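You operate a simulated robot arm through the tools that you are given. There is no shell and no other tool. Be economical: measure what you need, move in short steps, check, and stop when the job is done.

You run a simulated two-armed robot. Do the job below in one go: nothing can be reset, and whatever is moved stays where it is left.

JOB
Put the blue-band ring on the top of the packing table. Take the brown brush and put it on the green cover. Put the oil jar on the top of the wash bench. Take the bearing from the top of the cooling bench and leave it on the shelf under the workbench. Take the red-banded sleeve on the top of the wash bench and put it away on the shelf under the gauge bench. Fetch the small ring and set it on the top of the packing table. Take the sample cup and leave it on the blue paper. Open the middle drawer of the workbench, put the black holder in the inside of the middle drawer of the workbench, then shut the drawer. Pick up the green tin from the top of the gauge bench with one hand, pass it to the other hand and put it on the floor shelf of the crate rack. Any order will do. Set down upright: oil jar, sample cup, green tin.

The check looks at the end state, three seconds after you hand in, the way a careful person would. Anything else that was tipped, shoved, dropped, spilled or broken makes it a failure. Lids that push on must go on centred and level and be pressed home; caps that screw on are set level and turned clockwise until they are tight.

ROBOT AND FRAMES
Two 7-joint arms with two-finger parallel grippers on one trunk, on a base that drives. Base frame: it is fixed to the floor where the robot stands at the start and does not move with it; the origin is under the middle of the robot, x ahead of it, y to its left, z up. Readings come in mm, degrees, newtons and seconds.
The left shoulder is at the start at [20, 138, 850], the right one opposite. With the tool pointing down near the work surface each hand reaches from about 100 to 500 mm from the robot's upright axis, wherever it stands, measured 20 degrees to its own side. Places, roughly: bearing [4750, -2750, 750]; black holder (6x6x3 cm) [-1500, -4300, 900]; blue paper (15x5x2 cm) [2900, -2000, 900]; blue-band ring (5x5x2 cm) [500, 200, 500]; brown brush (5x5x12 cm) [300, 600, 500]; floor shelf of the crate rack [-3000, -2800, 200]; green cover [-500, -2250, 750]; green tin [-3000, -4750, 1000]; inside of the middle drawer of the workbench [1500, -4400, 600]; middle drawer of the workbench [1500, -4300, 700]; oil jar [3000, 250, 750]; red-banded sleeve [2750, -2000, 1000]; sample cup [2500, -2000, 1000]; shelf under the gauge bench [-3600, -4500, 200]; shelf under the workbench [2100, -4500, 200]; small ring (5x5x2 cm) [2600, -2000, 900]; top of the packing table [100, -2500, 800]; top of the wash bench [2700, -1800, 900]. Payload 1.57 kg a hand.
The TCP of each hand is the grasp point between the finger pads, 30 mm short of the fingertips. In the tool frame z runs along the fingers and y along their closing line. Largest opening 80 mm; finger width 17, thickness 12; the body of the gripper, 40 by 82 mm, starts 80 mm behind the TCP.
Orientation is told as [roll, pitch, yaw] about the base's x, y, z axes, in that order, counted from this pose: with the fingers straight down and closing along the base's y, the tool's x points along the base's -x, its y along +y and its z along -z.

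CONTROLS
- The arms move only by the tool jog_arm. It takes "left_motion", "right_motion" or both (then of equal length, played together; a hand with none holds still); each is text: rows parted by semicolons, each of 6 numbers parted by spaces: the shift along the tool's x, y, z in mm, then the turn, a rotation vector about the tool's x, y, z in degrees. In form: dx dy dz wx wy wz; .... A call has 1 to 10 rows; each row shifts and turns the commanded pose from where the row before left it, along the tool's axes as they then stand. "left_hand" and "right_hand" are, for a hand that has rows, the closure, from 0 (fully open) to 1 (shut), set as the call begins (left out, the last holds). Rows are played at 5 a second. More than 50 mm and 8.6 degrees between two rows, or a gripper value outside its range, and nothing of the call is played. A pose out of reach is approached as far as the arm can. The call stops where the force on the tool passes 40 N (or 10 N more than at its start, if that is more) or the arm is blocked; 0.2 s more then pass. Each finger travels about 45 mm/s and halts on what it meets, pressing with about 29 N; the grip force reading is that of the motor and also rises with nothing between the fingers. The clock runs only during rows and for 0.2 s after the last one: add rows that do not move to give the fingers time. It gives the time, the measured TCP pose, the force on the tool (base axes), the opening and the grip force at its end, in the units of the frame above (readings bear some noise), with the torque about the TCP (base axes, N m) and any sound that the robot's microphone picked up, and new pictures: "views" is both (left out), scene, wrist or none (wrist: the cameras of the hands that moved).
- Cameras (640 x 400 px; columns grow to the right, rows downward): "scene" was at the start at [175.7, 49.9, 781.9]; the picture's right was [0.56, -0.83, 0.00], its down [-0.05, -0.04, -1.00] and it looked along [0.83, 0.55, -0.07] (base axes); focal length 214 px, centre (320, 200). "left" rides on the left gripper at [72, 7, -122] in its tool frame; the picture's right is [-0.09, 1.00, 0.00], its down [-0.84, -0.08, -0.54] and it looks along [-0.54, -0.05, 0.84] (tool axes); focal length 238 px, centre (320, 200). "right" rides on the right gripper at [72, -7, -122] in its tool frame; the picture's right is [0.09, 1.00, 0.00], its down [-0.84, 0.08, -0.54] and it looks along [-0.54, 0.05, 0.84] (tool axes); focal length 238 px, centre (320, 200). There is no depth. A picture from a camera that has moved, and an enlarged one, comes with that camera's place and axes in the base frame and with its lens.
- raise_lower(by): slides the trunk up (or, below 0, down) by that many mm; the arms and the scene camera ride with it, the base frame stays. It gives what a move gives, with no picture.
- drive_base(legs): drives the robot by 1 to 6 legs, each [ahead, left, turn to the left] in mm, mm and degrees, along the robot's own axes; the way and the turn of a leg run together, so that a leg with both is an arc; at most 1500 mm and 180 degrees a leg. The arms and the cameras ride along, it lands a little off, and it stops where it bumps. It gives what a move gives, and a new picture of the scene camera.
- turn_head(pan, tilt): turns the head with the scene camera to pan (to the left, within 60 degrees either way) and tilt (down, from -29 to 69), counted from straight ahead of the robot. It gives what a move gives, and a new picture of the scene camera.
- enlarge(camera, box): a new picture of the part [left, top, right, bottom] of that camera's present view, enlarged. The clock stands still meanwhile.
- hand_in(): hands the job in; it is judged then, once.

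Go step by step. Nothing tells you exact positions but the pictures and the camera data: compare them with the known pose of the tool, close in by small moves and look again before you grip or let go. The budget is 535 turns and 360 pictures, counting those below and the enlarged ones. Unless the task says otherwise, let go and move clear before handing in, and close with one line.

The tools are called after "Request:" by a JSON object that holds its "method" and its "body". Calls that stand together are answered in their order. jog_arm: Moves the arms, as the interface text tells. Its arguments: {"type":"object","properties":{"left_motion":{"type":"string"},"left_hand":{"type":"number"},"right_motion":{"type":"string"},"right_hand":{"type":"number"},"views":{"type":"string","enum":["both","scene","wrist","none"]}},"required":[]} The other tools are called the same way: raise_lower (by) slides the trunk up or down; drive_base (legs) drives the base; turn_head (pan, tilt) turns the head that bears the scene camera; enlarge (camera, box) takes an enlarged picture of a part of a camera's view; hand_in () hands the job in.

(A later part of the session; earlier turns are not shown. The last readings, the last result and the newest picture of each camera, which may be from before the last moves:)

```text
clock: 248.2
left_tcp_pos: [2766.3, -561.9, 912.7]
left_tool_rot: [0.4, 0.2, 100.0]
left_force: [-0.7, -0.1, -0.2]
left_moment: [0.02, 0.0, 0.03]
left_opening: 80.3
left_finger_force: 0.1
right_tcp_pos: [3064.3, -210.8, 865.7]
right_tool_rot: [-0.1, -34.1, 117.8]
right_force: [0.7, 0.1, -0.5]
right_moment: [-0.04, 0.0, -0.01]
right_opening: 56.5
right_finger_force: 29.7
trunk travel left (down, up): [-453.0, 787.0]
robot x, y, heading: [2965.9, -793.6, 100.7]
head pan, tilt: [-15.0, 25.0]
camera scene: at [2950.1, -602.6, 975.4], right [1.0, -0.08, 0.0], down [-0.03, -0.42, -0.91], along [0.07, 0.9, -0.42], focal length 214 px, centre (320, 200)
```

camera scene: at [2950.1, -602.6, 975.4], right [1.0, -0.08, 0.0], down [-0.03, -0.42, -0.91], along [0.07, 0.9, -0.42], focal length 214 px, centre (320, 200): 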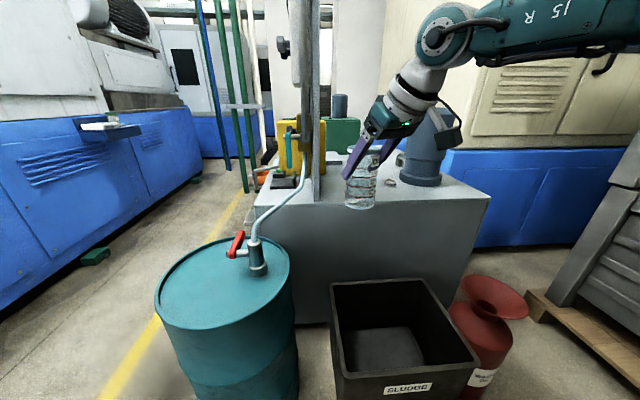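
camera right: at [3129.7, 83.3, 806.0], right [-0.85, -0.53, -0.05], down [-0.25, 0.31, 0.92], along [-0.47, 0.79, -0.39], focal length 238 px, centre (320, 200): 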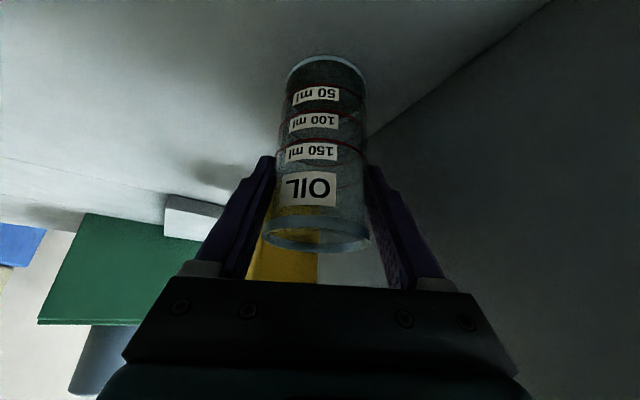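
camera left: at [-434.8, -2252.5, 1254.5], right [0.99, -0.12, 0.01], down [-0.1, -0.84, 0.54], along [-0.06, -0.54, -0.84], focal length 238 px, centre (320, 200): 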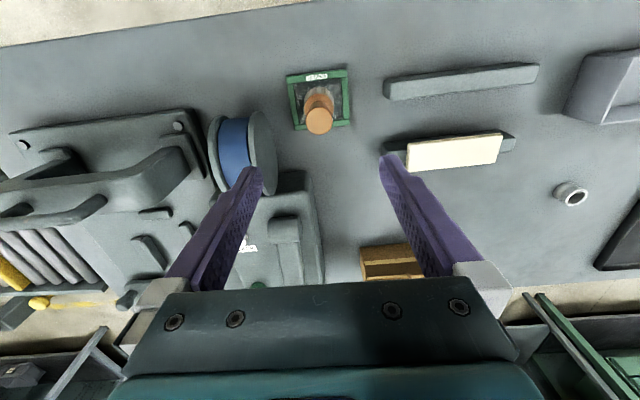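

Jar lifted and upright. Retracting it and driving around the west end to the south side of the wash bench.

Request:
{"method": "jog_arm", "body": {"right_motion": "31.8 11.8 -21.4 0 0 0;31.8 11.8 -21.4 0 0 0;31.8 11.8 -21.4 0 0 0;31.8 11.8 -21.4 0 0 0;31.8 11.8 -21.4 0 0 0;0 0 0 0 0 0", "views": "none"}}

Request:
{"method": "drive_base", "body": {"legs": [[0, 0, -11], [0, 1100, 0], [-1200, 0, 0], [-450, 0, 0]]}}

Request:
{"method": "turn_head", "body": {"pan": -45, "tilt": 20}}

```text
clock: 249.6
left_tcp_pos: [2765.7, -562.4, 912.1]
left_tool_rot: [0.4, 0.2, 100.0]
left_force: [0.6, 0.1, 0.1]
left_moment: [-0.01, -0.05, -0.02]
left_opening: 80.1
left_finger_force: 0.0
right_tcp_pos: [3102.8, -408.6, 864.3]
right_tool_rot: [-0.1, -34.2, 117.6]
right_force: [0.1, -0.2, -1.0]
right_moment: [-0.01, 0.0, 0.03]
right_opening: 56.7
right_finger_force: 29.7
trunk travel left (down, up): [-453.0, 787.0]
robot x, y, heading: [2963.1, -791.5, 100.7]
head pan, tilt: [-15.0, 25.0]
```

```text
clock: 263.8
left_tcp_pos: [1709.3, -2147.9, 912.8]
left_tool_rot: [0.3, 0.2, 88.5]
left_force: [0.5, 0.0, -0.1]
left_moment: [0.03, -0.01, 0.0]
left_opening: 80.1
left_finger_force: 0.1
right_tcp_pos: [2069.0, -2065.7, 864.9]
right_tool_rot: [-0.1, -34.0, 106.4]
right_force: [0.0, 0.0, -0.8]
right_moment: [0.01, -0.02, 0.02]
right_opening: 55.2
right_finger_force: 28.8
trunk travel left (down, up): [-453.0, 787.0]
robot x, y, heading: [1855.3, -2415.7, 89.4]
head pan, tilt: [-15.0, 25.0]
camera scene: at [1881.6, -2225.6, 975.4], right [0.96, -0.27, 0.0], down [-0.11, -0.41, -0.91], along [0.25, 0.87, -0.42], focal length 214 px, centre (320, 200)
```

scene: 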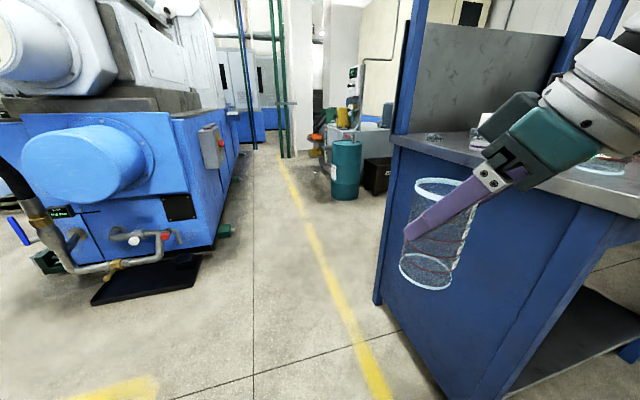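

```text
clock: 264.7
left_tcp_pos: [1708.3, -2149.7, 911.6]
left_tool_rot: [0.4, 0.1, 88.6]
left_force: [-0.1, 0.4, 0.4]
left_moment: [0.01, -0.02, 0.0]
left_opening: 79.9
left_finger_force: 0.2
right_tcp_pos: [2068.2, -2064.8, 864.2]
right_tool_rot: [-0.2, -34.1, 106.3]
right_force: [0.1, -0.3, -0.5]
right_moment: [0.01, -0.01, 0.0]
right_opening: 55.2
right_finger_force: 28.4
trunk travel left (down, up): [-453.0, 787.0]
robot x, y, heading: [1856.3, -2413.4, 89.2]
head pan, tilt: [-45.0, 20.0]
camera scene: at [1923.2, -2249.0, 983.5], right [0.7, -0.72, 0.0], down [-0.24, -0.24, -0.94], along [0.67, 0.66, -0.34], focal length 214 px, centre (320, 200)
```

scene: 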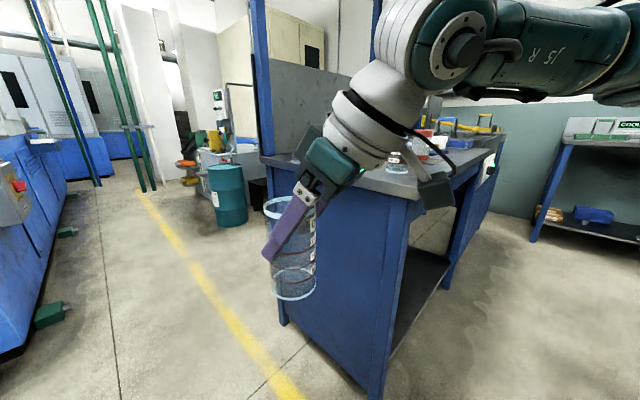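

Request:
{"method": "raise_lower", "body": {"by": 330}}

Request:
{"method": "drive_base", "body": {"legs": [[-150, 0, 0], [0, -560, 0]]}}

Request:
{"method": "turn_head", "body": {"pan": 0, "tilt": 35}}

```text
clock: 268.0
left_tcp_pos: [1709.0, -2149.1, 1242.8]
left_tool_rot: [0.3, 0.3, 88.6]
left_force: [0.1, 0.5, -0.6]
left_moment: [0.03, 0.02, 0.0]
left_opening: 80.1
left_finger_force: 0.0
right_tcp_pos: [2068.6, -2064.1, 1193.4]
right_tool_rot: [-0.1, -34.1, 106.4]
right_force: [-0.1, 0.4, 0.0]
right_moment: [0.01, 0.01, -0.01]
right_opening: 55.2
right_finger_force: 28.9
trunk travel left (down, up): [-783.0, 457.0]
robot x, y, heading: [1854.6, -2410.4, 89.1]
head pan, tilt: [-45.0, 20.0]
```

```text
clock: 272.1
left_tcp_pos: [2251.8, -2304.6, 1244.0]
left_tool_rot: [0.4, 0.2, 88.7]
left_force: [0.0, 0.7, -0.2]
left_moment: [-0.01, 0.0, 0.01]
left_opening: 80.0
left_finger_force: 0.1
right_tcp_pos: [2611.5, -2218.8, 1193.7]
right_tool_rot: [-0.1, -34.1, 106.6]
right_force: [0.3, -0.1, -0.1]
right_moment: [-0.02, -0.01, -0.02]
right_opening: 55.3
right_finger_force: 28.8
trunk travel left (down, up): [-783.0, 457.0]
robot x, y, heading: [2399.1, -2568.2, 89.5]
head pan, tilt: [-45.0, 20.0]
camera scene: at [2466.3, -2403.7, 1313.5], right [0.7, -0.71, 0.0], down [-0.24, -0.24, -0.94], along [0.67, 0.66, -0.34], focal length 214 px, centre (320, 200)
```

scene: 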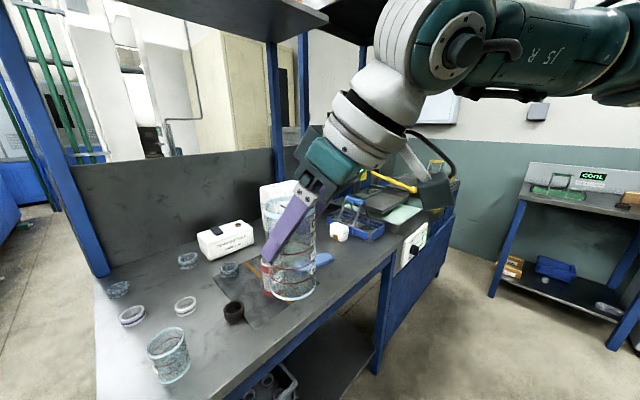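

```text
clock: 273.2
left_tcp_pos: [2252.2, -2303.0, 1242.8]
left_tool_rot: [0.4, 0.1, 88.7]
left_force: [0.0, -0.4, -1.0]
left_moment: [0.02, 0.02, 0.0]
left_opening: 79.6
left_finger_force: 0.0
right_tcp_pos: [2610.3, -2218.1, 1193.8]
right_tool_rot: [-0.2, -34.0, 106.7]
right_force: [0.4, -0.1, -0.7]
right_moment: [-0.02, -0.01, 0.02]
right_opening: 55.1
right_finger_force: 28.8
trunk travel left (down, up): [-783.0, 457.0]
robot x, y, heading: [2396.8, -2568.0, 89.3]
head pan, tilt: [0.0, 35.0]
camera scene: at [2400.8, -2380.8, 1289.7], right [1.0, -0.01, 0.0], down [-0.01, -0.57, -0.82], along [0.01, 0.82, -0.57], focal length 214 px, centre (320, 200)
```

scene: 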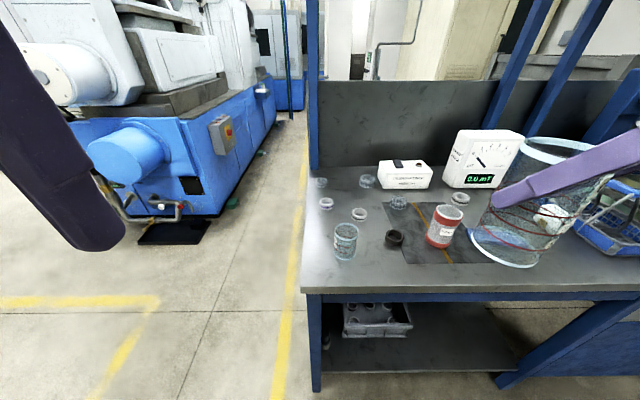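

The sample cup is the beaker near [2470, -2008]; bench top looks to be at z≈857. I'll free that spot first: pick the cup with the left hand.

Request:
{"method": "drive_base", "body": {"legs": [[128, -213, 0]]}}

Request:
{"method": "raise_lower", "body": {"by": -60}}

Request:
{"method": "jog_arm", "body": {"left_motion": "-30 0 20 0 0 0;-30 0 20 0 0 0;-30 0 20 0 0 0;-30 0 20 0 0 0;0 0 0 0 0 0", "views": "both"}}

```text
clock: 275.1
left_tcp_pos: [2464.5, -2175.7, 1242.0]
left_tool_rot: [0.4, 0.2, 88.8]
left_force: [0.0, 0.3, -1.2]
left_moment: [0.01, 0.04, -0.01]
left_opening: 79.7
left_finger_force: 0.0
right_tcp_pos: [2823.8, -2091.0, 1194.8]
right_tool_rot: [-0.1, -34.1, 106.6]
right_force: [-0.1, 0.4, -0.2]
right_moment: [0.0, -0.02, 0.0]
right_opening: 55.1
right_finger_force: 28.5
trunk travel left (down, up): [-783.0, 457.0]
robot x, y, heading: [2612.3, -2438.2, 89.5]
head pan, tilt: [0.0, 35.0]
camera scene: at [2613.6, -2253.3, 1289.7], right [1.0, -0.01, 0.0], down [-0.01, -0.57, -0.82], along [0.01, 0.82, -0.57], focal length 214 px, centre (320, 200)
```

scene: 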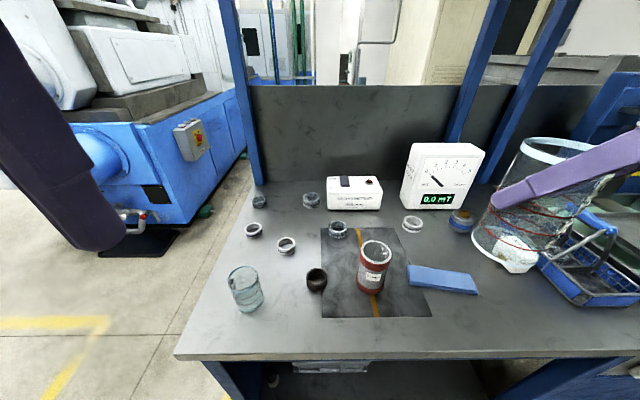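

```text
clock: 276.1
left_tcp_pos: [2464.8, -2176.4, 1183.0]
left_tool_rot: [0.4, 0.1, 88.8]
left_force: [1.3, 1.0, -1.4]
left_moment: [-0.02, -0.03, 0.01]
left_opening: 79.8
left_finger_force: 0.0
right_tcp_pos: [2823.0, -2091.1, 1134.2]
right_tool_rot: [-0.1, -34.1, 106.6]
right_force: [0.1, -0.3, -0.3]
right_moment: [0.0, -0.02, 0.0]
right_opening: 55.0
right_finger_force: 28.6
trunk travel left (down, up): [-723.0, 517.0]
robot x, y, heading: [2613.8, -2440.4, 89.5]
head pan, tilt: [0.0, 35.0]
```

```text
clock: 277.2
left_tcp_pos: [2466.4, -2058.1, 1103.5]
left_tool_rot: [0.3, 0.1, 88.9]
left_force: [0.0, -0.6, -0.6]
left_moment: [-0.01, -0.03, 0.01]
left_opening: 80.0
left_finger_force: 0.1
right_tcp_pos: [2823.5, -2092.5, 1134.9]
right_tool_rot: [-0.1, -34.1, 106.5]
right_force: [0.0, -0.1, 0.3]
right_moment: [0.01, -0.02, 0.0]
right_opening: 54.9
right_finger_force: 29.2
trunk travel left (down, up): [-723.0, 517.0]
robot x, y, heading: [2613.3, -2436.8, 89.4]
head pan, tilt: [0.0, 35.0]
camera scene: at [2613.6, -2253.3, 1229.7], right [1.0, -0.01, 0.0], down [-0.01, -0.57, -0.82], along [0.01, 0.82, -0.57], focal length 214 px, centre (320, 200)
camera left: at [2458.8, -2129.1, 1223.5], right [-0.99, 0.11, 0.01], down [0.1, 0.84, 0.54], along [0.06, 0.54, -0.84], focal length 238 px, centre (320, 200)
```

scene: 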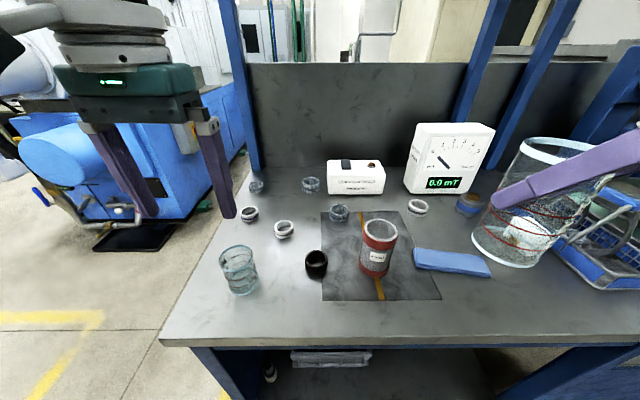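
left: 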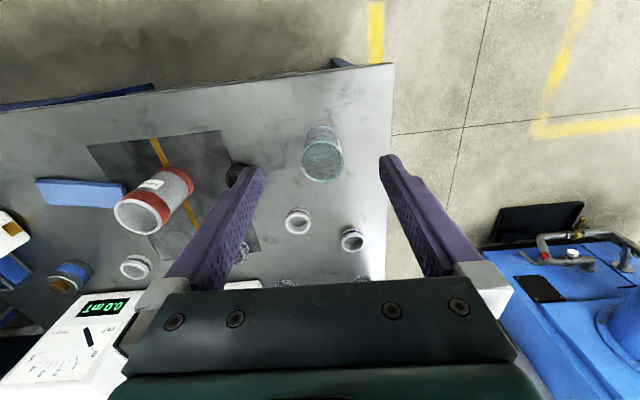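

Request:
{"method": "jog_arm", "body": {"left_motion": "-25 -2 20 0 0 0;-24 -1 30 0 0 0;0 0 40 0 0 0;0 0 30 0 0 0;0 0 0 0 0 0", "views": "wrist"}}

```text
clock: 278.4
left_tcp_pos: [2469.4, -2009.5, 981.8]
left_tool_rot: [0.3, 0.2, 88.8]
left_force: [1.0, 0.2, -0.7]
left_moment: [-0.04, 0.01, 0.05]
left_opening: 80.2
left_finger_force: 0.1
right_tcp_pos: [2823.1, -2091.1, 1133.6]
right_tool_rot: [-0.1, -34.1, 106.6]
right_force: [-0.3, -0.7, -0.4]
right_moment: [0.0, -0.01, 0.03]
right_opening: 55.1
right_finger_force: 29.0
trunk travel left (down, up): [-723.0, 517.0]
robot x, y, heading: [2617.6, -2441.1, 89.4]
head pan, tilt: [0.0, 35.0]
camera left: at [2460.3, -2080.2, 1101.5], right [-0.99, 0.11, 0.01], down [0.1, 0.84, 0.54], along [0.06, 0.54, -0.84], focal length 238 px, centre (320, 200)
```

left: 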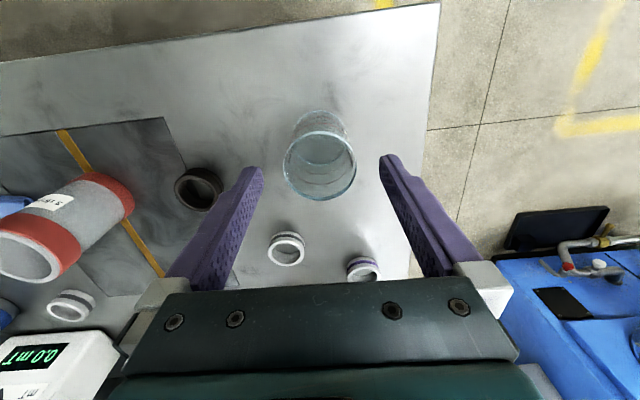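

Request:
{"method": "jog_arm", "body": {"left_motion": "0 0 25 0 0 0;0 0 25 0 0 0;0 0 15 0 0 0;0 0 0 0 0 0", "views": "wrist"}}

```text
clock: 279.4
left_tcp_pos: [2468.5, -2012.0, 925.7]
left_tool_rot: [0.4, 0.1, 88.9]
left_force: [0.1, 0.1, 1.0]
left_moment: [-0.01, -0.02, 0.01]
left_opening: 79.8
left_finger_force: 0.1
left hand out of reach, approached as far as the arm can: row 3
right_tcp_pos: [2821.8, -2091.5, 1133.1]
right_tool_rot: [0.0, -34.2, 106.6]
right_force: [-0.3, -0.2, -0.3]
right_moment: [-0.02, 0.0, 0.01]
right_opening: 55.0
right_finger_force: 28.9
trunk travel left (down, up): [-723.0, 517.0]
robot x, y, heading: [2610.9, -2441.3, 89.6]
head pan, tilt: [0.0, 35.0]
camera left: at [2459.9, -2083.3, 1047.1], right [-0.99, 0.11, 0.01], down [0.1, 0.84, 0.54], along [0.06, 0.54, -0.84], focal length 238 px, centre (320, 200)
```

left: 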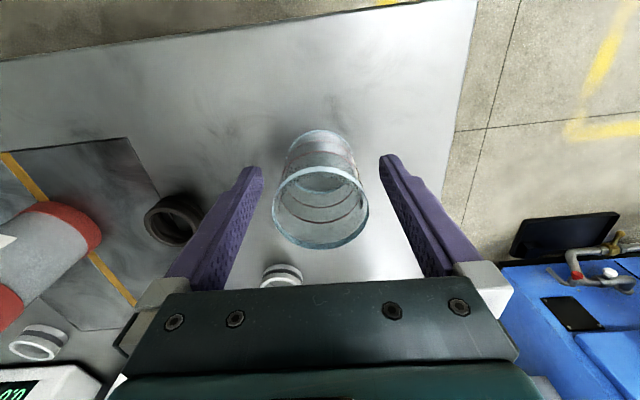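

Request:
{"method": "jog_arm", "body": {"left_motion": "0 0 0 0 0 0;0 0 0 0 0 0;0 0 0 0 0 0;0 0 0 0 0 0;0 0 0 0 0 0", "left_hand": 1, "views": "wrist"}}

```text
clock: 280.6
left_tcp_pos: [2468.5, -2011.4, 925.4]
left_tool_rot: [0.3, 0.2, 88.8]
left_force: [1.2, -0.2, 3.3]
left_moment: [-0.02, -0.08, -0.01]
left_opening: 50.9
left_finger_force: 28.9
right_tcp_pos: [2823.2, -2092.5, 1133.5]
right_tool_rot: [-0.1, -34.2, 106.6]
right_force: [-0.1, -0.4, -0.6]
right_moment: [0.0, 0.02, -0.03]
right_opening: 54.9
right_finger_force: 29.0
trunk travel left (down, up): [-723.0, 517.0]
robot x, y, heading: [2611.6, -2439.5, 89.2]
head pan, tilt: [0.0, 35.0]
camera left: at [2459.8, -2083.1, 1047.4], right [-0.99, 0.11, 0.01], down [0.1, 0.84, 0.54], along [0.06, 0.54, -0.84], focal length 238 px, centre (320, 200)
```

left: 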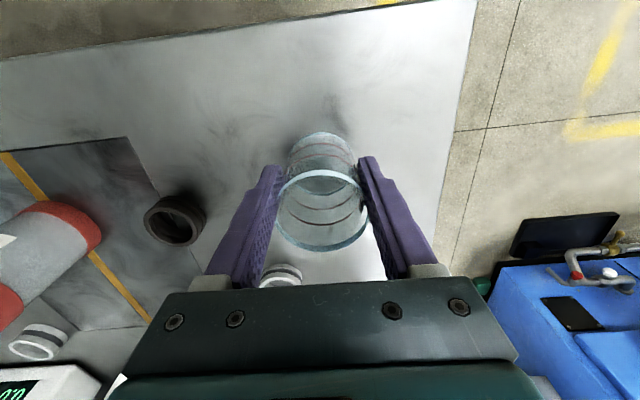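

Request:
{"method": "raise_lower", "body": {"by": 180}}

Request:
{"method": "drive_base", "body": {"legs": [[0, -405, 0], [40, 0, 0]]}}

Request:
{"method": "turn_head", "body": {"pan": 20, "tilt": 50}}

Request:
{"method": "jog_arm", "body": {"left_motion": "0 0 0 0 0 0", "views": "wrist"}}

```text
clock: 282.6
left_tcp_pos: [2467.9, -2012.1, 1105.5]
left_tool_rot: [0.3, 0.2, 88.7]
left_force: [0.9, -1.4, -0.3]
left_moment: [-0.04, -0.02, 0.02]
left_opening: 50.8
left_finger_force: 28.9
right_tcp_pos: [2823.5, -2090.9, 1313.0]
right_tool_rot: [0.0, -34.2, 106.6]
right_force: [0.3, -0.2, -1.0]
right_moment: [-0.01, 0.0, 0.0]
right_opening: 54.9
right_finger_force: 28.3
trunk travel left (down, up): [-903.0, 337.0]
robot x, y, heading: [2615.3, -2439.0, 89.5]
head pan, tilt: [0.0, 35.0]
```

```text
clock: 285.6
left_tcp_pos: [2867.8, -1975.9, 1105.8]
left_tool_rot: [0.4, 0.2, 88.9]
left_force: [0.2, -0.1, -0.8]
left_moment: [0.0, 0.04, -0.04]
left_opening: 50.3
left_finger_force: 28.7
right_tcp_pos: [3224.9, -2054.6, 1313.4]
right_tool_rot: [-0.1, -34.1, 106.8]
right_force: [-0.4, -0.4, -1.4]
right_moment: [0.02, 0.0, 0.04]
right_opening: 54.8
right_finger_force: 28.6
trunk travel left (down, up): [-903.0, 337.0]
robot x, y, heading: [3013.8, -2407.5, 89.4]
head pan, tilt: [0.0, 35.0]
camera scene: at [3014.1, -2217.2, 1409.7], right [1.0, -0.01, 0.0], down [0.0, -0.57, -0.82], along [0.01, 0.82, -0.57], focal length 214 px, centre (320, 200)
```

scene: 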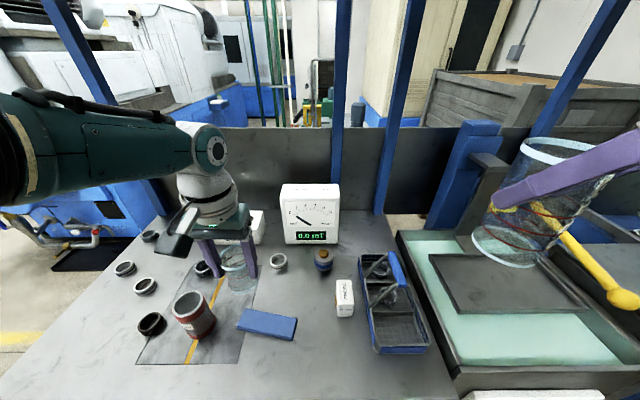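

```text
clock: 286.5
left_tcp_pos: [2866.9, -1977.0, 1104.9]
left_tool_rot: [0.4, 0.1, 88.9]
left_force: [-0.7, -0.1, -1.3]
left_moment: [-0.01, 0.0, -0.01]
left_opening: 50.4
left_finger_force: 29.3
right_tcp_pos: [3224.3, -2055.9, 1314.2]
right_tool_rot: [-0.2, -34.2, 106.8]
right_force: [-0.7, 0.3, -1.1]
right_moment: [0.02, 0.04, -0.02]
right_opening: 55.0
right_finger_force: 29.0
trunk travel left (down, up): [-903.0, 337.0]
robot x, y, heading: [3013.7, -2404.4, 89.7]
head pan, tilt: [20.0, 50.0]
camera scene: at [2987.6, -2232.6, 1388.0], right [0.94, 0.33, 0.0], down [0.26, -0.72, -0.64], along [-0.21, 0.61, -0.77], focal length 214 px, centre (320, 200)
```

scene: 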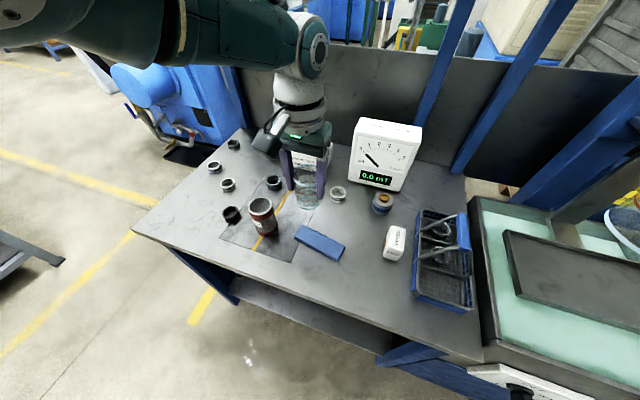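

```text
clock: 286.9
left_tcp_pos: [2867.1, -1975.6, 1105.2]
left_tool_rot: [0.3, 0.2, 88.9]
left_force: [0.1, 0.7, -0.3]
left_moment: [0.03, 0.02, 0.03]
left_opening: 50.1
left_finger_force: 29.3
right_tcp_pos: [3224.0, -2055.3, 1314.1]
right_tool_rot: [0.0, -34.1, 106.8]
right_force: [-0.1, 0.3, -0.6]
right_moment: [-0.01, 0.02, -0.01]
right_opening: 55.0
right_finger_force: 28.9
trunk travel left (down, up): [-903.0, 337.0]
robot x, y, heading: [3011.2, -2404.7, 89.7]
head pan, tilt: [20.0, 50.0]
camera left: at [2859.9, -2047.6, 1227.1], right [-0.99, 0.11, 0.01], down [0.1, 0.84, 0.54], along [0.05, 0.54, -0.84], focal length 238 px, centre (320, 200)
```

left: 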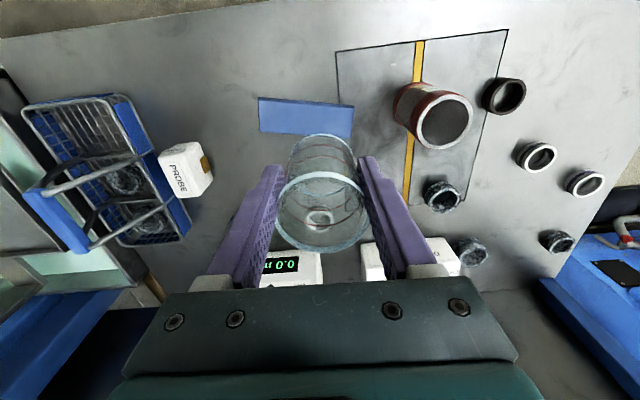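

Request:
{"method": "jog_arm", "body": {"left_motion": "-4 -10.4 0 0 0 0;-4.4 -10.4 0 0 0 0", "right_motion": "31.7 11.6 -21.4 0 0 0;31.7 11.6 -21.4 0 0 0", "views": "none"}}

Request:
{"method": "raise_lower", "body": {"by": -130}}

Request:
{"method": "jog_arm", "body": {"left_motion": "0 0 0 0 0 0", "views": "both"}}

```text
clock: 287.5
left_tcp_pos: [2883.8, -1977.9, 1108.4]
left_tool_rot: [0.4, 0.1, 89.1]
left_force: [-0.4, -0.3, -0.4]
left_moment: [-0.01, -0.03, 0.02]
left_opening: 49.9
left_finger_force: 28.7
left hand out of reach, approached as far as the arm can: row 1, 2
right_tcp_pos: [3235.2, -2095.3, 1304.5]
right_tool_rot: [-0.1, -34.2, 106.7]
right_force: [0.8, 0.4, -0.2]
right_moment: [-0.01, 0.01, 0.02]
right_opening: 55.0
right_finger_force: 29.3
right hand out of reach, approached as far as the arm can: row 1, 2
trunk travel left (down, up): [-903.0, 337.0]
robot x, y, heading: [3015.4, -2407.1, 89.8]
head pan, tilt: [20.0, 50.0]
```

```text
clock: 289.0
left_tcp_pos: [2884.4, -1978.2, 976.7]
left_tool_rot: [0.3, 0.2, 88.9]
left_force: [0.2, -0.5, 0.0]
left_moment: [-0.02, 0.02, 0.0]
left_opening: 49.7
left_finger_force: 29.0
right_tcp_pos: [3235.2, -2094.8, 1173.8]
right_tool_rot: [0.0, -34.1, 106.8]
right_force: [-0.6, 0.9, -0.4]
right_moment: [0.02, 0.02, 0.0]
right_opening: 54.7
right_finger_force: 28.6
trunk travel left (down, up): [-773.0, 467.0]
robot x, y, heading: [3011.1, -2404.1, 89.4]
head pan, tilt: [20.0, 50.0]
```

```text
clock: 289.4
left_tcp_pos: [2885.2, -1978.0, 977.9]
left_tool_rot: [0.5, 0.3, 88.8]
left_force: [0.4, 0.1, 0.4]
left_moment: [-0.03, 0.01, 0.04]
left_opening: 49.9
left_finger_force: 28.7
right_tcp_pos: [3236.4, -2095.1, 1175.4]
right_tool_rot: [0.0, -34.0, 106.9]
right_force: [0.3, 0.3, -1.8]
right_moment: [0.0, 0.0, -0.01]
right_opening: 55.0
right_finger_force: 28.6
trunk travel left (down, up): [-773.0, 467.0]
robot x, y, heading: [3013.6, -2408.1, 89.5]
head pan, tilt: [20.0, 50.0]
camera scene: at [2987.6, -2232.7, 1258.0], right [0.94, 0.33, 0.0], down [0.26, -0.72, -0.64], along [-0.22, 0.61, -0.77], focal length 214 px, centre (320, 200)
camera left: at [2876.6, -2049.7, 1099.7], right [-0.99, 0.11, 0.01], down [0.1, 0.84, 0.54], along [0.05, 0.54, -0.84], focal length 238 px, centre (320, 200)
```

scene: 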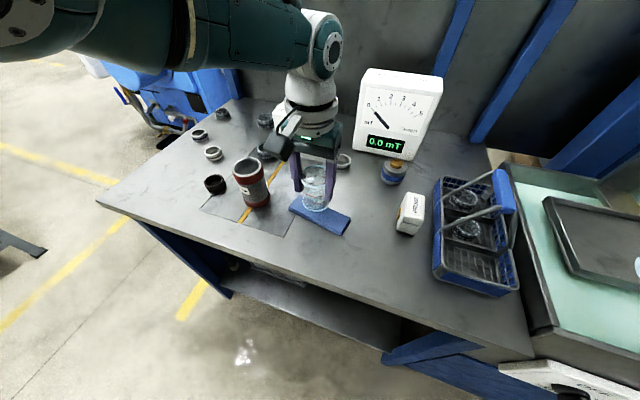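
left: 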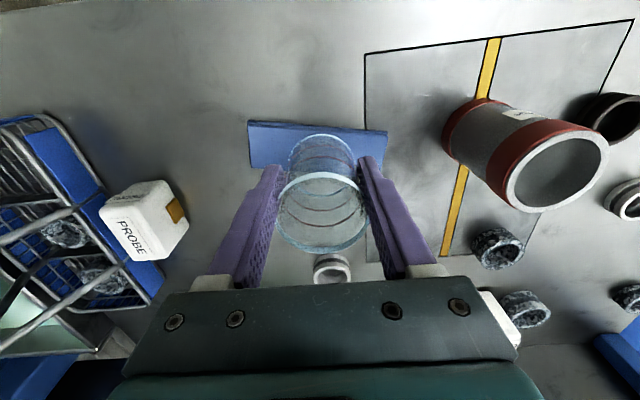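

Request:
{"method": "drive_base", "body": {"legs": [[11, -2, 0]]}}

Request:
{"method": "raise_lower", "body": {"by": -25}}

Request:
{"method": "jog_arm", "body": {"left_motion": "0 0 0 0 0 0", "views": "both"}}

```text
clock: 290.2
left_tcp_pos: [2886.2, -1966.3, 978.1]
left_tool_rot: [0.4, 0.1, 88.9]
left_force: [0.3, 0.1, -0.1]
left_moment: [0.01, -0.03, 0.01]
left_opening: 49.9
left_finger_force: 29.0
right_tcp_pos: [3238.3, -2083.4, 1173.9]
right_tool_rot: [0.0, -34.1, 106.7]
right_force: [0.1, 0.5, -1.1]
right_moment: [-0.03, -0.05, 0.01]
right_opening: 54.8
right_finger_force: 29.2
trunk travel left (down, up): [-773.0, 467.0]
robot x, y, heading: [3014.9, -2391.6, 90.0]
head pan, tilt: [20.0, 50.0]
camera scene: at [2989.6, -2221.9, 1258.0], right [0.94, 0.33, 0.0], down [0.26, -0.72, -0.64], along [-0.22, 0.61, -0.77], focal length 214 px, centre (320, 200)
```

scene: 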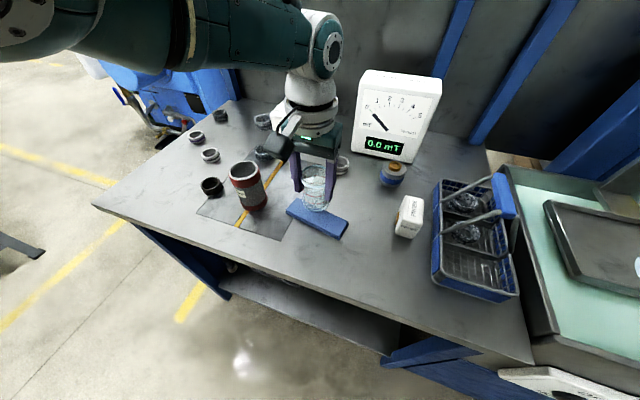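

```text
clock: 290.9
left_tcp_pos: [2886.6, -1967.1, 953.2]
left_tool_rot: [0.4, 0.2, 88.9]
left_force: [0.7, 0.0, -0.8]
left_moment: [-0.02, 0.02, 0.0]
left_opening: 49.8
left_finger_force: 29.1
right_tcp_pos: [3237.7, -2085.6, 1150.3]
right_tool_rot: [-0.1, -34.0, 106.9]
right_force: [-0.3, -0.1, -0.1]
right_moment: [-0.02, 0.0, -0.01]
right_opening: 54.7
right_finger_force: 29.1
trunk travel left (down, up): [-748.0, 492.0]
robot x, y, heading: [3013.8, -2392.2, 89.7]
head pan, tilt: [20.0, 50.0]
```

```text
clock: 291.3
left_tcp_pos: [2887.2, -1967.2, 953.1]
left_tool_rot: [0.5, 0.2, 88.9]
left_force: [-0.2, 0.1, -0.3]
left_moment: [-0.02, 0.0, 0.04]
left_opening: 49.6
left_finger_force: 28.7
right_tcp_pos: [3237.9, -2084.8, 1150.0]
right_tool_rot: [0.0, -34.1, 106.8]
right_force: [0.6, 0.1, -0.2]
right_moment: [0.01, 0.0, 0.01]
right_opening: 54.7
right_finger_force: 29.0
trunk travel left (down, up): [-748.0, 492.0]
robot x, y, heading: [3014.6, -2392.3, 89.7]
head pan, tilt: [20.0, 50.0]
camera scene: at [2989.6, -2221.9, 1233.0], right [0.94, 0.33, 0.0], down [0.26, -0.72, -0.64], along [-0.22, 0.61, -0.77], focal length 214 px, centre (320, 200)
camera left: at [2878.6, -2039.0, 1074.7], right [-0.99, 0.11, 0.01], down [0.1, 0.84, 0.54], along [0.05, 0.54, -0.84], focal length 238 px, centre (320, 200)
```

scene: 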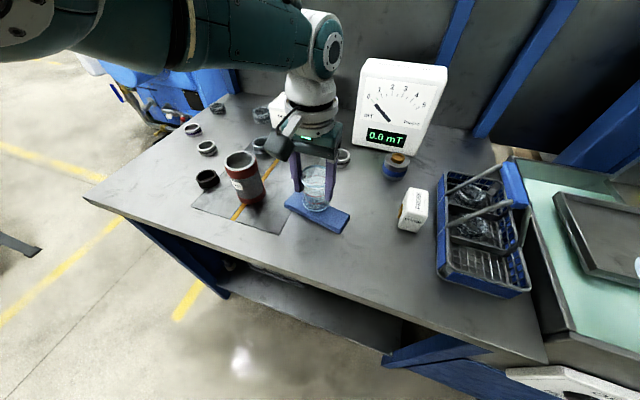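
left: 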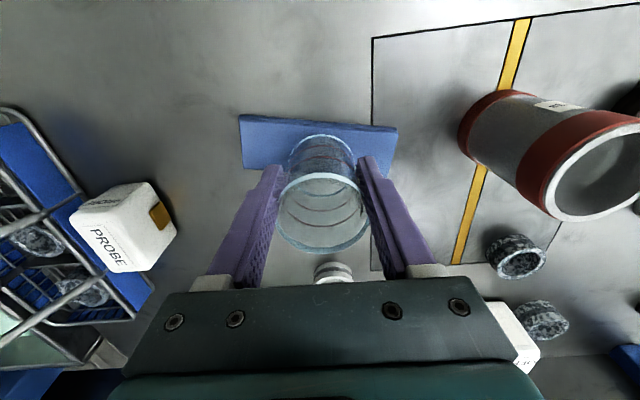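

Request:
{"method": "jog_arm", "body": {"left_motion": "0 0 3 0 0 0;0 0 3 0 0 0;0 0 3 0 0 0;0 0 3 0 0 0;0 0 3 0 0 0", "views": "none"}}

```text
clock: 292.5
left_tcp_pos: [2885.0, -1970.2, 945.7]
left_tool_rot: [0.4, 0.1, 88.9]
left_force: [0.1, -0.5, -0.4]
left_moment: [-0.02, -0.01, 0.0]
left_opening: 49.4
left_finger_force: 29.0
left hand out of reach, approached as far as the arm can: row 3, 5
right_tcp_pos: [3238.9, -2084.5, 1150.4]
right_tool_rot: [0.0, -33.9, 106.8]
right_force: [-0.5, 0.1, -0.1]
right_moment: [0.02, -0.04, -0.03]
right_opening: 54.8
right_finger_force: 28.9
trunk travel left (down, up): [-748.0, 492.0]
robot x, y, heading: [3013.7, -2393.1, 89.4]
head pan, tilt: [20.0, 50.0]
```

Request:
{"method": "raise_lower", "body": {"by": -4}}

Request:
{"method": "raise_lower", "body": {"by": -3}}

Request:
{"method": "enlarge", "body": {"camera": "scene", "box": [260, 140, 380, 250]}}

```text
clock: 293.0
left_tcp_pos: [2884.8, -1969.9, 941.1]
left_tool_rot: [0.4, 0.1, 88.8]
left_force: [0.3, -0.7, 0.4]
left_moment: [0.0, 0.01, 0.0]
left_opening: 49.4
left_finger_force: 29.1
right_tcp_pos: [3238.5, -2084.7, 1146.3]
right_tool_rot: [0.1, -34.0, 106.9]
right_force: [-0.5, -0.5, -0.6]
right_moment: [-0.01, -0.01, 0.02]
right_opening: 54.5
right_finger_force: 28.4
trunk travel left (down, up): [-744.0, 496.0]
robot x, y, heading: [3012.3, -2392.7, 89.5]
head pan, tilt: [20.0, 50.0]
```

```text
clock: 293.6
left_tcp_pos: [2884.8, -1970.2, 938.9]
left_tool_rot: [0.4, 0.0, 88.8]
left_force: [-0.4, 0.3, -1.4]
left_moment: [-0.01, 0.0, -0.03]
left_opening: 49.2
left_finger_force: 29.0
right_tcp_pos: [3237.7, -2083.6, 1142.7]
right_tool_rot: [0.0, -34.0, 106.8]
right_force: [0.1, -0.3, -1.4]
right_moment: [-0.01, -0.02, 0.03]
right_opening: 55.0
right_finger_force: 28.7
trunk travel left (down, up): [-741.0, 499.0]
robot x, y, heading: [3013.9, -2394.1, 89.6]
head pan, tilt: [20.0, 50.0]
```

```text
3.64 times, centred on (320, 195) of scene
camera zoom: at [2989.6, -2221.9, 1225.9], right [0.94, 0.33, 0.0], down [0.26, -0.72, -0.64], along [-0.22, 0.61, -0.77], focal length 780 px, centre (320, 218)
```

zoom: 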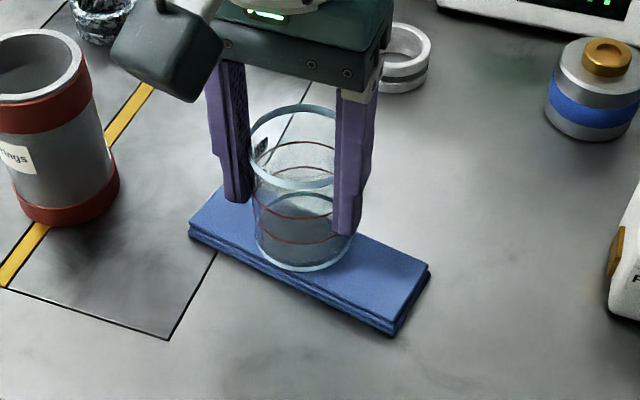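

Request:
{"method": "raise_lower", "body": {"by": -4}}

Request:
{"method": "raise_lower", "body": {"by": -4}}

```text
clock: 294.1
left_tcp_pos: [2885.1, -1968.9, 934.7]
left_tool_rot: [0.3, -0.1, 89.0]
left_force: [-0.9, -5.9, 19.1]
left_moment: [0.03, -0.04, 0.0]
left_opening: 48.5
left_finger_force: 29.3
right_tcp_pos: [3238.0, -2083.2, 1138.0]
right_tool_rot: [0.1, -34.1, 106.8]
right_force: [0.8, 1.0, -0.3]
right_moment: [-0.03, 0.03, -0.02]
right_opening: 55.1
right_finger_force: 29.3
trunk travel left (down, up): [-737.0, 503.0]
robot x, y, heading: [3015.5, -2388.2, 89.4]
head pan, tilt: [20.0, 50.0]
```

```text
clock: 294.6
left_tcp_pos: [2884.9, -1969.2, 930.4]
left_tool_rot: [0.3, -0.1, 88.9]
left_force: [0.4, -4.1, 14.8]
left_moment: [0.17, -0.09, -0.04]
left_opening: 45.1
left_finger_force: 29.0
right_tcp_pos: [3238.1, -2084.7, 1134.9]
right_tool_rot: [0.0, -34.2, 106.8]
right_force: [0.1, 0.3, -1.2]
right_moment: [0.02, 0.02, -0.02]
right_opening: 54.8
right_finger_force: 29.8
trunk travel left (down, up): [-733.0, 507.0]
robot x, y, heading: [3015.7, -2390.6, 89.7]
head pan, tilt: [20.0, 50.0]
```

In contact with the paper. Relieving pressure and releasing.

Request:
{"method": "raise_lower", "body": {"by": 2}}

Request:
{"method": "jog_arm", "body": {"left_motion": "0 0 0 0 0 0;0 0 0 0 0 0;0 0 0 0 0 0;0 0 0 0 0 0;0 0 0 0 0 0;0 0 -20 0 0 0;0 0 -30 0 0 0;0 0 -40 0 0 0;0 0 -40 0 0 0", "left_hand": 0, "views": "both"}}

```text
clock: 295.1
left_tcp_pos: [2885.7, -1970.5, 932.2]
left_tool_rot: [0.5, 0.2, 89.0]
left_force: [-0.4, -0.1, 0.5]
left_moment: [0.08, -0.02, -0.01]
left_opening: 45.0
left_finger_force: 29.0
right_tcp_pos: [3238.8, -2083.7, 1136.2]
right_tool_rot: [-0.1, -34.1, 106.8]
right_force: [-0.3, 0.0, -1.1]
right_moment: [0.01, 0.01, 0.02]
right_opening: 54.6
right_finger_force: 28.9
trunk travel left (down, up): [-735.0, 505.0]
robot x, y, heading: [3013.7, -2393.0, 89.7]
head pan, tilt: [20.0, 50.0]
```

```text
clock: 297.1
left_tcp_pos: [2895.0, -1930.3, 1049.4]
left_tool_rot: [0.4, 0.3, 89.0]
left_force: [0.0, -0.2, -0.8]
left_moment: [0.01, -0.01, 0.0]
left_opening: 80.1
left_finger_force: 0.0
left hand out of reach, approached as far as the arm can: row 6, 7, 8, 9
right_tcp_pos: [3238.2, -2084.2, 1137.2]
right_tool_rot: [0.0, -34.1, 106.8]
right_force: [0.3, -0.2, 0.0]
right_moment: [0.03, 0.02, 0.02]
right_opening: 55.1
right_finger_force: 28.6
trunk travel left (down, up): [-735.0, 505.0]
robot x, y, heading: [3012.4, -2395.3, 89.6]
head pan, tilt: [20.0, 50.0]
camera scene: at [2989.6, -2221.9, 1219.9], right [0.94, 0.33, 0.0], down [0.26, -0.72, -0.64], along [-0.22, 0.61, -0.77], focal length 214 px, centre (320, 200)
camera left: at [2886.5, -2001.6, 1171.3], right [-0.99, 0.11, 0.01], down [0.1, 0.84, 0.54], along [0.05, 0.54, -0.84], focal length 238 px, centre (320, 200)
```

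scene: 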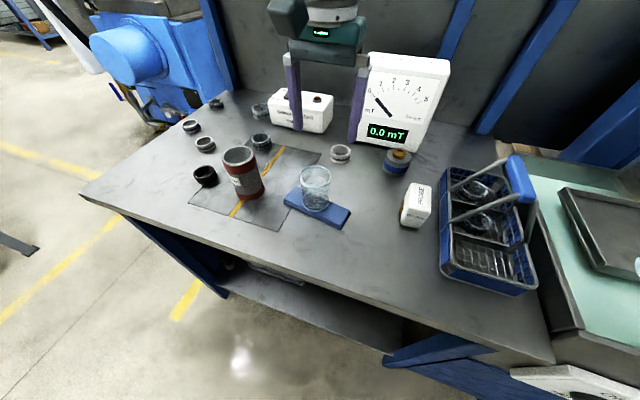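
left: 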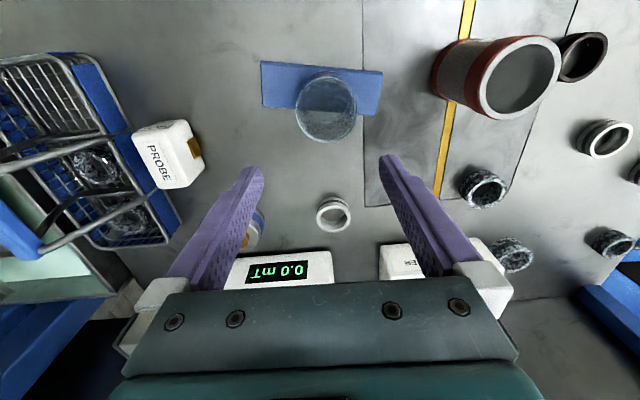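

Request:
{"method": "raise_lower", "body": {"by": 200}}

Request:
{"method": "jog_arm", "body": {"left_motion": "35 0 0 0 0 0;35 0 0 0 0 0;35 0 0 0 0 0;35 0 0 0 0 0;35 0 0 0 0 0", "views": "none"}}

Request:
{"method": "drive_base", "body": {"legs": [[-60, 0, 0], [0, 680, 0]]}}

Request:
{"method": "turn_head", "body": {"pan": -15, "tilt": 45}}

```text
clock: 299.3
left_tcp_pos: [2894.5, -1929.3, 1250.0]
left_tool_rot: [0.4, 0.2, 88.9]
left_force: [-0.8, 0.1, 0.5]
left_moment: [0.0, 0.0, -0.02]
left_opening: 80.2
left_finger_force: 0.1
right_tcp_pos: [3238.9, -2084.1, 1336.9]
right_tool_rot: [-0.1, -34.0, 106.8]
right_force: [-0.1, -0.2, -0.2]
right_moment: [0.0, 0.0, 0.03]
right_opening: 55.0
right_finger_force: 28.5
trunk travel left (down, up): [-935.0, 305.0]
robot x, y, heading: [3012.3, -2394.0, 89.6]
head pan, tilt: [20.0, 50.0]
```

```text
clock: 300.5
left_tcp_pos: [2917.3, -1944.1, 1218.5]
left_tool_rot: [0.5, 0.2, 88.9]
left_force: [-0.3, -0.4, -0.3]
left_moment: [-0.05, -0.01, -0.01]
left_opening: 80.0
left_finger_force: 0.0
left hand out of reach, approached as far as the arm can: row 1, 2, 3, 4, 5
right_tcp_pos: [3238.2, -2084.4, 1336.9]
right_tool_rot: [0.0, -34.1, 106.7]
right_force: [-0.6, 0.5, -0.6]
right_moment: [-0.04, -0.03, -0.04]
right_opening: 54.6
right_finger_force: 29.6
trunk travel left (down, up): [-935.0, 305.0]
robot x, y, heading: [3013.4, -2395.4, 89.6]
head pan, tilt: [20.0, 50.0]
```

```text
clock: 304.8
left_tcp_pos: [2244.0, -1994.6, 1218.6]
left_tool_rot: [0.4, 0.4, 88.4]
left_force: [0.8, 0.0, 0.3]
left_moment: [-0.03, 0.02, 0.03]
left_opening: 79.8
left_finger_force: 0.1
right_tcp_pos: [2563.4, -2138.2, 1336.1]
right_tool_rot: [0.0, -34.1, 106.3]
right_force: [-0.3, -0.3, -1.2]
right_moment: [0.01, -0.03, -0.02]
right_opening: 55.0
right_finger_force: 29.0
trunk travel left (down, up): [-935.0, 305.0]
robot x, y, heading: [2337.8, -2447.6, 89.3]
head pan, tilt: [20.0, 50.0]
camera scene: at [2312.8, -2273.3, 1420.0], right [0.95, 0.33, 0.0], down [0.25, -0.72, -0.64], along [-0.21, 0.61, -0.77], focal length 214 px, centre (320, 200)
```

scene: 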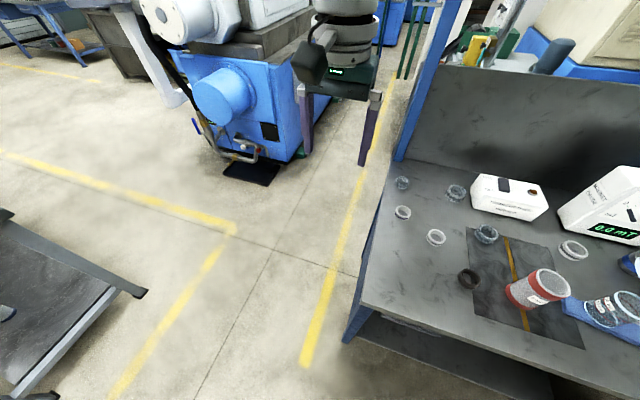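

```text
clock: 305.8
left_tcp_pos: [2242.4, -1994.4, 1218.3]
left_tool_rot: [0.3, 0.4, 88.3]
left_force: [0.7, -0.7, 0.3]
left_moment: [-0.01, -0.03, 0.0]
left_opening: 80.2
left_finger_force: 0.0
right_tcp_pos: [2563.0, -2138.2, 1336.3]
right_tool_rot: [-0.1, -34.0, 106.4]
right_force: [0.9, 0.9, -1.3]
right_moment: [0.01, 0.0, -0.02]
right_opening: 54.7
right_finger_force: 28.9
trunk travel left (down, up): [-935.0, 305.0]
robot x, y, heading: [2337.7, -2444.9, 89.2]
head pan, tilt: [-15.0, 45.0]
camera scene: at [2360.2, -2267.9, 1426.9], right [0.96, -0.27, 0.0], down [-0.19, -0.68, -0.71], along [0.19, 0.68, -0.71], focal length 214 px, centre (320, 200)
```

scene: 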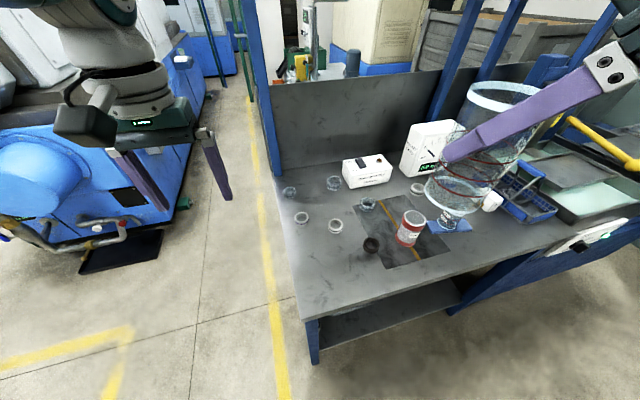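

Request:
{"method": "jog_arm", "body": {"left_motion": "0 25 0 0 0 0;0 25 0 0 0 0;0 25 0 0 0 0;0 25 0 0 0 0;0 25 0 0 0 0;0 25 0 0 0 0", "right_motion": "-28.9 14 19.5 0 0 0;-28.9 14 19.5 0 0 0;-28.9 14 19.5 0 0 0;-28.9 14 19.5 0 0 0;0 0 0 0 0 0;0 0 0 0 0 0", "views": "none"}}

Request:
{"method": "jog_arm", "body": {"left_motion": "25 0 0 0 0 0;25 0 0 0 0 0;25 0 0 0 0 0;25 0 0 0 0 0;25 0 0 0 0 0;25 0 0 0 0 0;25 0 0 0 0 0", "views": "none"}}

Request:
{"method": "raise_lower", "body": {"by": -310}}

Request:
{"method": "jog_arm", "body": {"right_motion": "0 0 0 0 0 0", "views": "both"}}

```text
clock: 307.2
left_tcp_pos: [2091.3, -1982.2, 1217.4]
left_tool_rot: [0.3, 0.3, 88.4]
left_force: [-0.7, -0.1, -0.1]
left_moment: [0.02, -0.01, 0.02]
left_opening: 80.1
left_finger_force: 0.0
left hand out of reach, approached as far as the arm can: row 1, 2
right_tcp_pos: [2470.5, -2018.5, 1335.4]
right_tool_rot: [-0.1, -34.2, 106.3]
right_force: [0.5, 0.2, -0.9]
right_moment: [0.0, 0.0, -0.02]
right_opening: 54.8
right_finger_force: 28.6
trunk travel left (down, up): [-935.0, 305.0]
robot x, y, heading: [2334.2, -2447.5, 89.4]
head pan, tilt: [-15.0, 45.0]
```

```text
clock: 308.8
left_tcp_pos: [2072.5, -2003.7, 1171.4]
left_tool_rot: [0.4, 0.5, 88.5]
left_force: [0.1, -0.2, -0.1]
left_moment: [0.0, -0.02, -0.02]
left_opening: 79.9
left_finger_force: 0.0
left hand out of reach, approached as far as the arm can: row 1, 2, 3, 4, 5, 6, 7
right_tcp_pos: [2471.8, -2017.3, 1336.1]
right_tool_rot: [0.0, -34.1, 106.3]
right_force: [0.1, -0.1, -0.6]
right_moment: [-0.02, -0.01, -0.01]
right_opening: 54.9
right_finger_force: 29.0
trunk travel left (down, up): [-935.0, 305.0]
robot x, y, heading: [2340.1, -2445.6, 89.1]
head pan, tilt: [-15.0, 45.0]
```

```text
clock: 311.9
left_tcp_pos: [2073.4, -2003.4, 861.7]
left_tool_rot: [0.3, 0.5, 88.3]
left_force: [0.3, 0.3, 0.0]
left_moment: [0.01, 0.0, -0.01]
left_opening: 79.9
left_finger_force: 0.0
right_tcp_pos: [2471.3, -2017.6, 1026.6]
right_tool_rot: [0.1, -34.0, 106.3]
right_force: [-0.8, -0.1, 0.2]
right_moment: [0.02, -0.01, 0.02]
right_opening: 55.2
right_finger_force: 29.1
trunk travel left (down, up): [-625.0, 615.0]
robot x, y, heading: [2338.0, -2443.6, 89.0]
head pan, tilt: [-15.0, 45.0]
```

```text
clock: 312.3
left_tcp_pos: [2073.4, -2002.6, 861.4]
left_tool_rot: [0.3, 0.5, 88.3]
left_force: [0.1, 0.3, 0.7]
left_moment: [-0.01, 0.03, 0.02]
left_opening: 80.1
left_finger_force: 0.1
right_tcp_pos: [2470.4, -2018.9, 1026.7]
right_tool_rot: [0.0, -34.2, 106.3]
right_force: [-0.4, 0.4, 0.0]
right_moment: [0.02, 0.04, 0.03]
right_opening: 55.0
right_finger_force: 28.9
trunk travel left (down, up): [-625.0, 615.0]
robot x, y, heading: [2337.7, -2445.2, 89.0]
head pan, tilt: [-15.0, 45.0]
camera scene: at [2360.2, -2267.9, 1116.9], right [0.96, -0.27, 0.0], down [-0.19, -0.68, -0.71], along [0.19, 0.68, -0.71], focal length 214 px, centre (320, 200)
camera right: at [2513.1, -2139.2, 1087.3], right [-0.93, -0.35, -0.05], down [-0.18, 0.35, 0.92], along [-0.3, 0.87, -0.39], focal length 238 px, centre (320, 200)
```

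scene: 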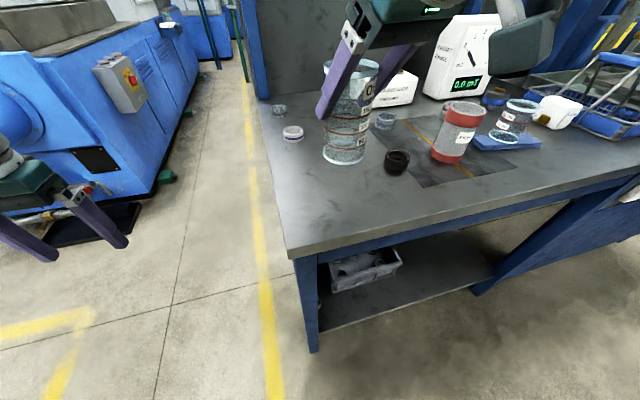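
right: 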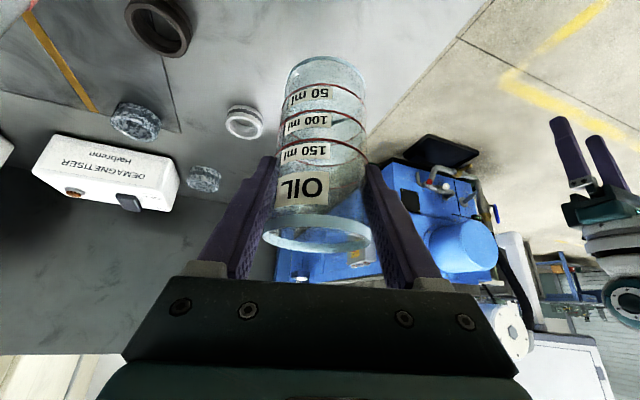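

Request:
{"method": "raise_lower", "body": {"by": -50}}

Request:
{"method": "raise_lower", "body": {"by": -8}}

Request:
{"method": "raise_lower", "body": {"by": -5}}

Request:
{"method": "enlarge", "body": {"camera": "scene", "box": [260, 30, 440, 180]}}

```text
clock: 313.2
left_tcp_pos: [2072.8, -2003.4, 810.1]
left_tool_rot: [0.4, 0.6, 88.4]
left_force: [-0.8, -0.6, 0.1]
left_moment: [-0.01, 0.0, -0.02]
left_opening: 79.8
left_finger_force: 0.1
right_tcp_pos: [2469.8, -2019.8, 975.9]
right_tool_rot: [0.1, -34.2, 106.2]
right_force: [0.8, 0.0, -0.8]
right_moment: [-0.02, 0.04, -0.01]
right_opening: 54.7
right_finger_force: 28.5
trunk travel left (down, up): [-575.0, 665.0]
robot x, y, heading: [2337.4, -2450.0, 89.1]
head pan, tilt: [-15.0, 45.0]
```

```text
clock: 313.8
left_tcp_pos: [2074.0, -2004.0, 804.1]
left_tool_rot: [0.4, 0.4, 88.4]
left_force: [-0.1, -0.7, -0.4]
left_moment: [0.02, 0.01, -0.03]
left_opening: 80.0
left_finger_force: 0.0
right_tcp_pos: [2470.9, -2017.9, 968.3]
right_tool_rot: [0.0, -34.1, 106.3]
right_force: [1.0, 0.4, -0.4]
right_moment: [-0.04, 0.0, -0.03]
right_opening: 55.2
right_finger_force: 29.1
trunk travel left (down, up): [-567.0, 673.0]
robot x, y, heading: [2337.0, -2442.8, 89.1]
head pan, tilt: [-15.0, 45.0]
```

```text
clock: 314.3
left_tcp_pos: [2073.1, -2002.4, 798.9]
left_tool_rot: [0.4, 0.5, 88.4]
left_force: [0.3, 0.9, 0.5]
left_moment: [0.04, 0.0, 0.01]
left_opening: 80.1
left_finger_force: 0.0
right_tcp_pos: [2470.7, -2017.7, 963.6]
right_tool_rot: [0.1, -34.1, 106.3]
right_force: [0.4, -0.5, -0.3]
right_moment: [-0.03, 0.01, 0.02]
right_opening: 54.8
right_finger_force: 28.8
trunk travel left (down, up): [-562.0, 678.0]
robot x, y, heading: [2337.9, -2446.3, 88.9]
head pan, tilt: [-15.0, 45.0]
```

```text
2.67 times, centred on (350, 105) of scene
camera zoom: at [2360.2, -2267.9, 1053.9], right [0.96, -0.27, 0.0], down [-0.19, -0.68, -0.71], along [0.19, 0.68, -0.71], focal length 572 px, centre (240, 453)
```

zoom: 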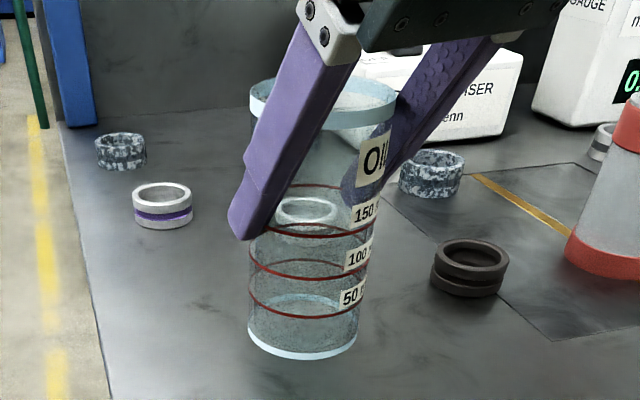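

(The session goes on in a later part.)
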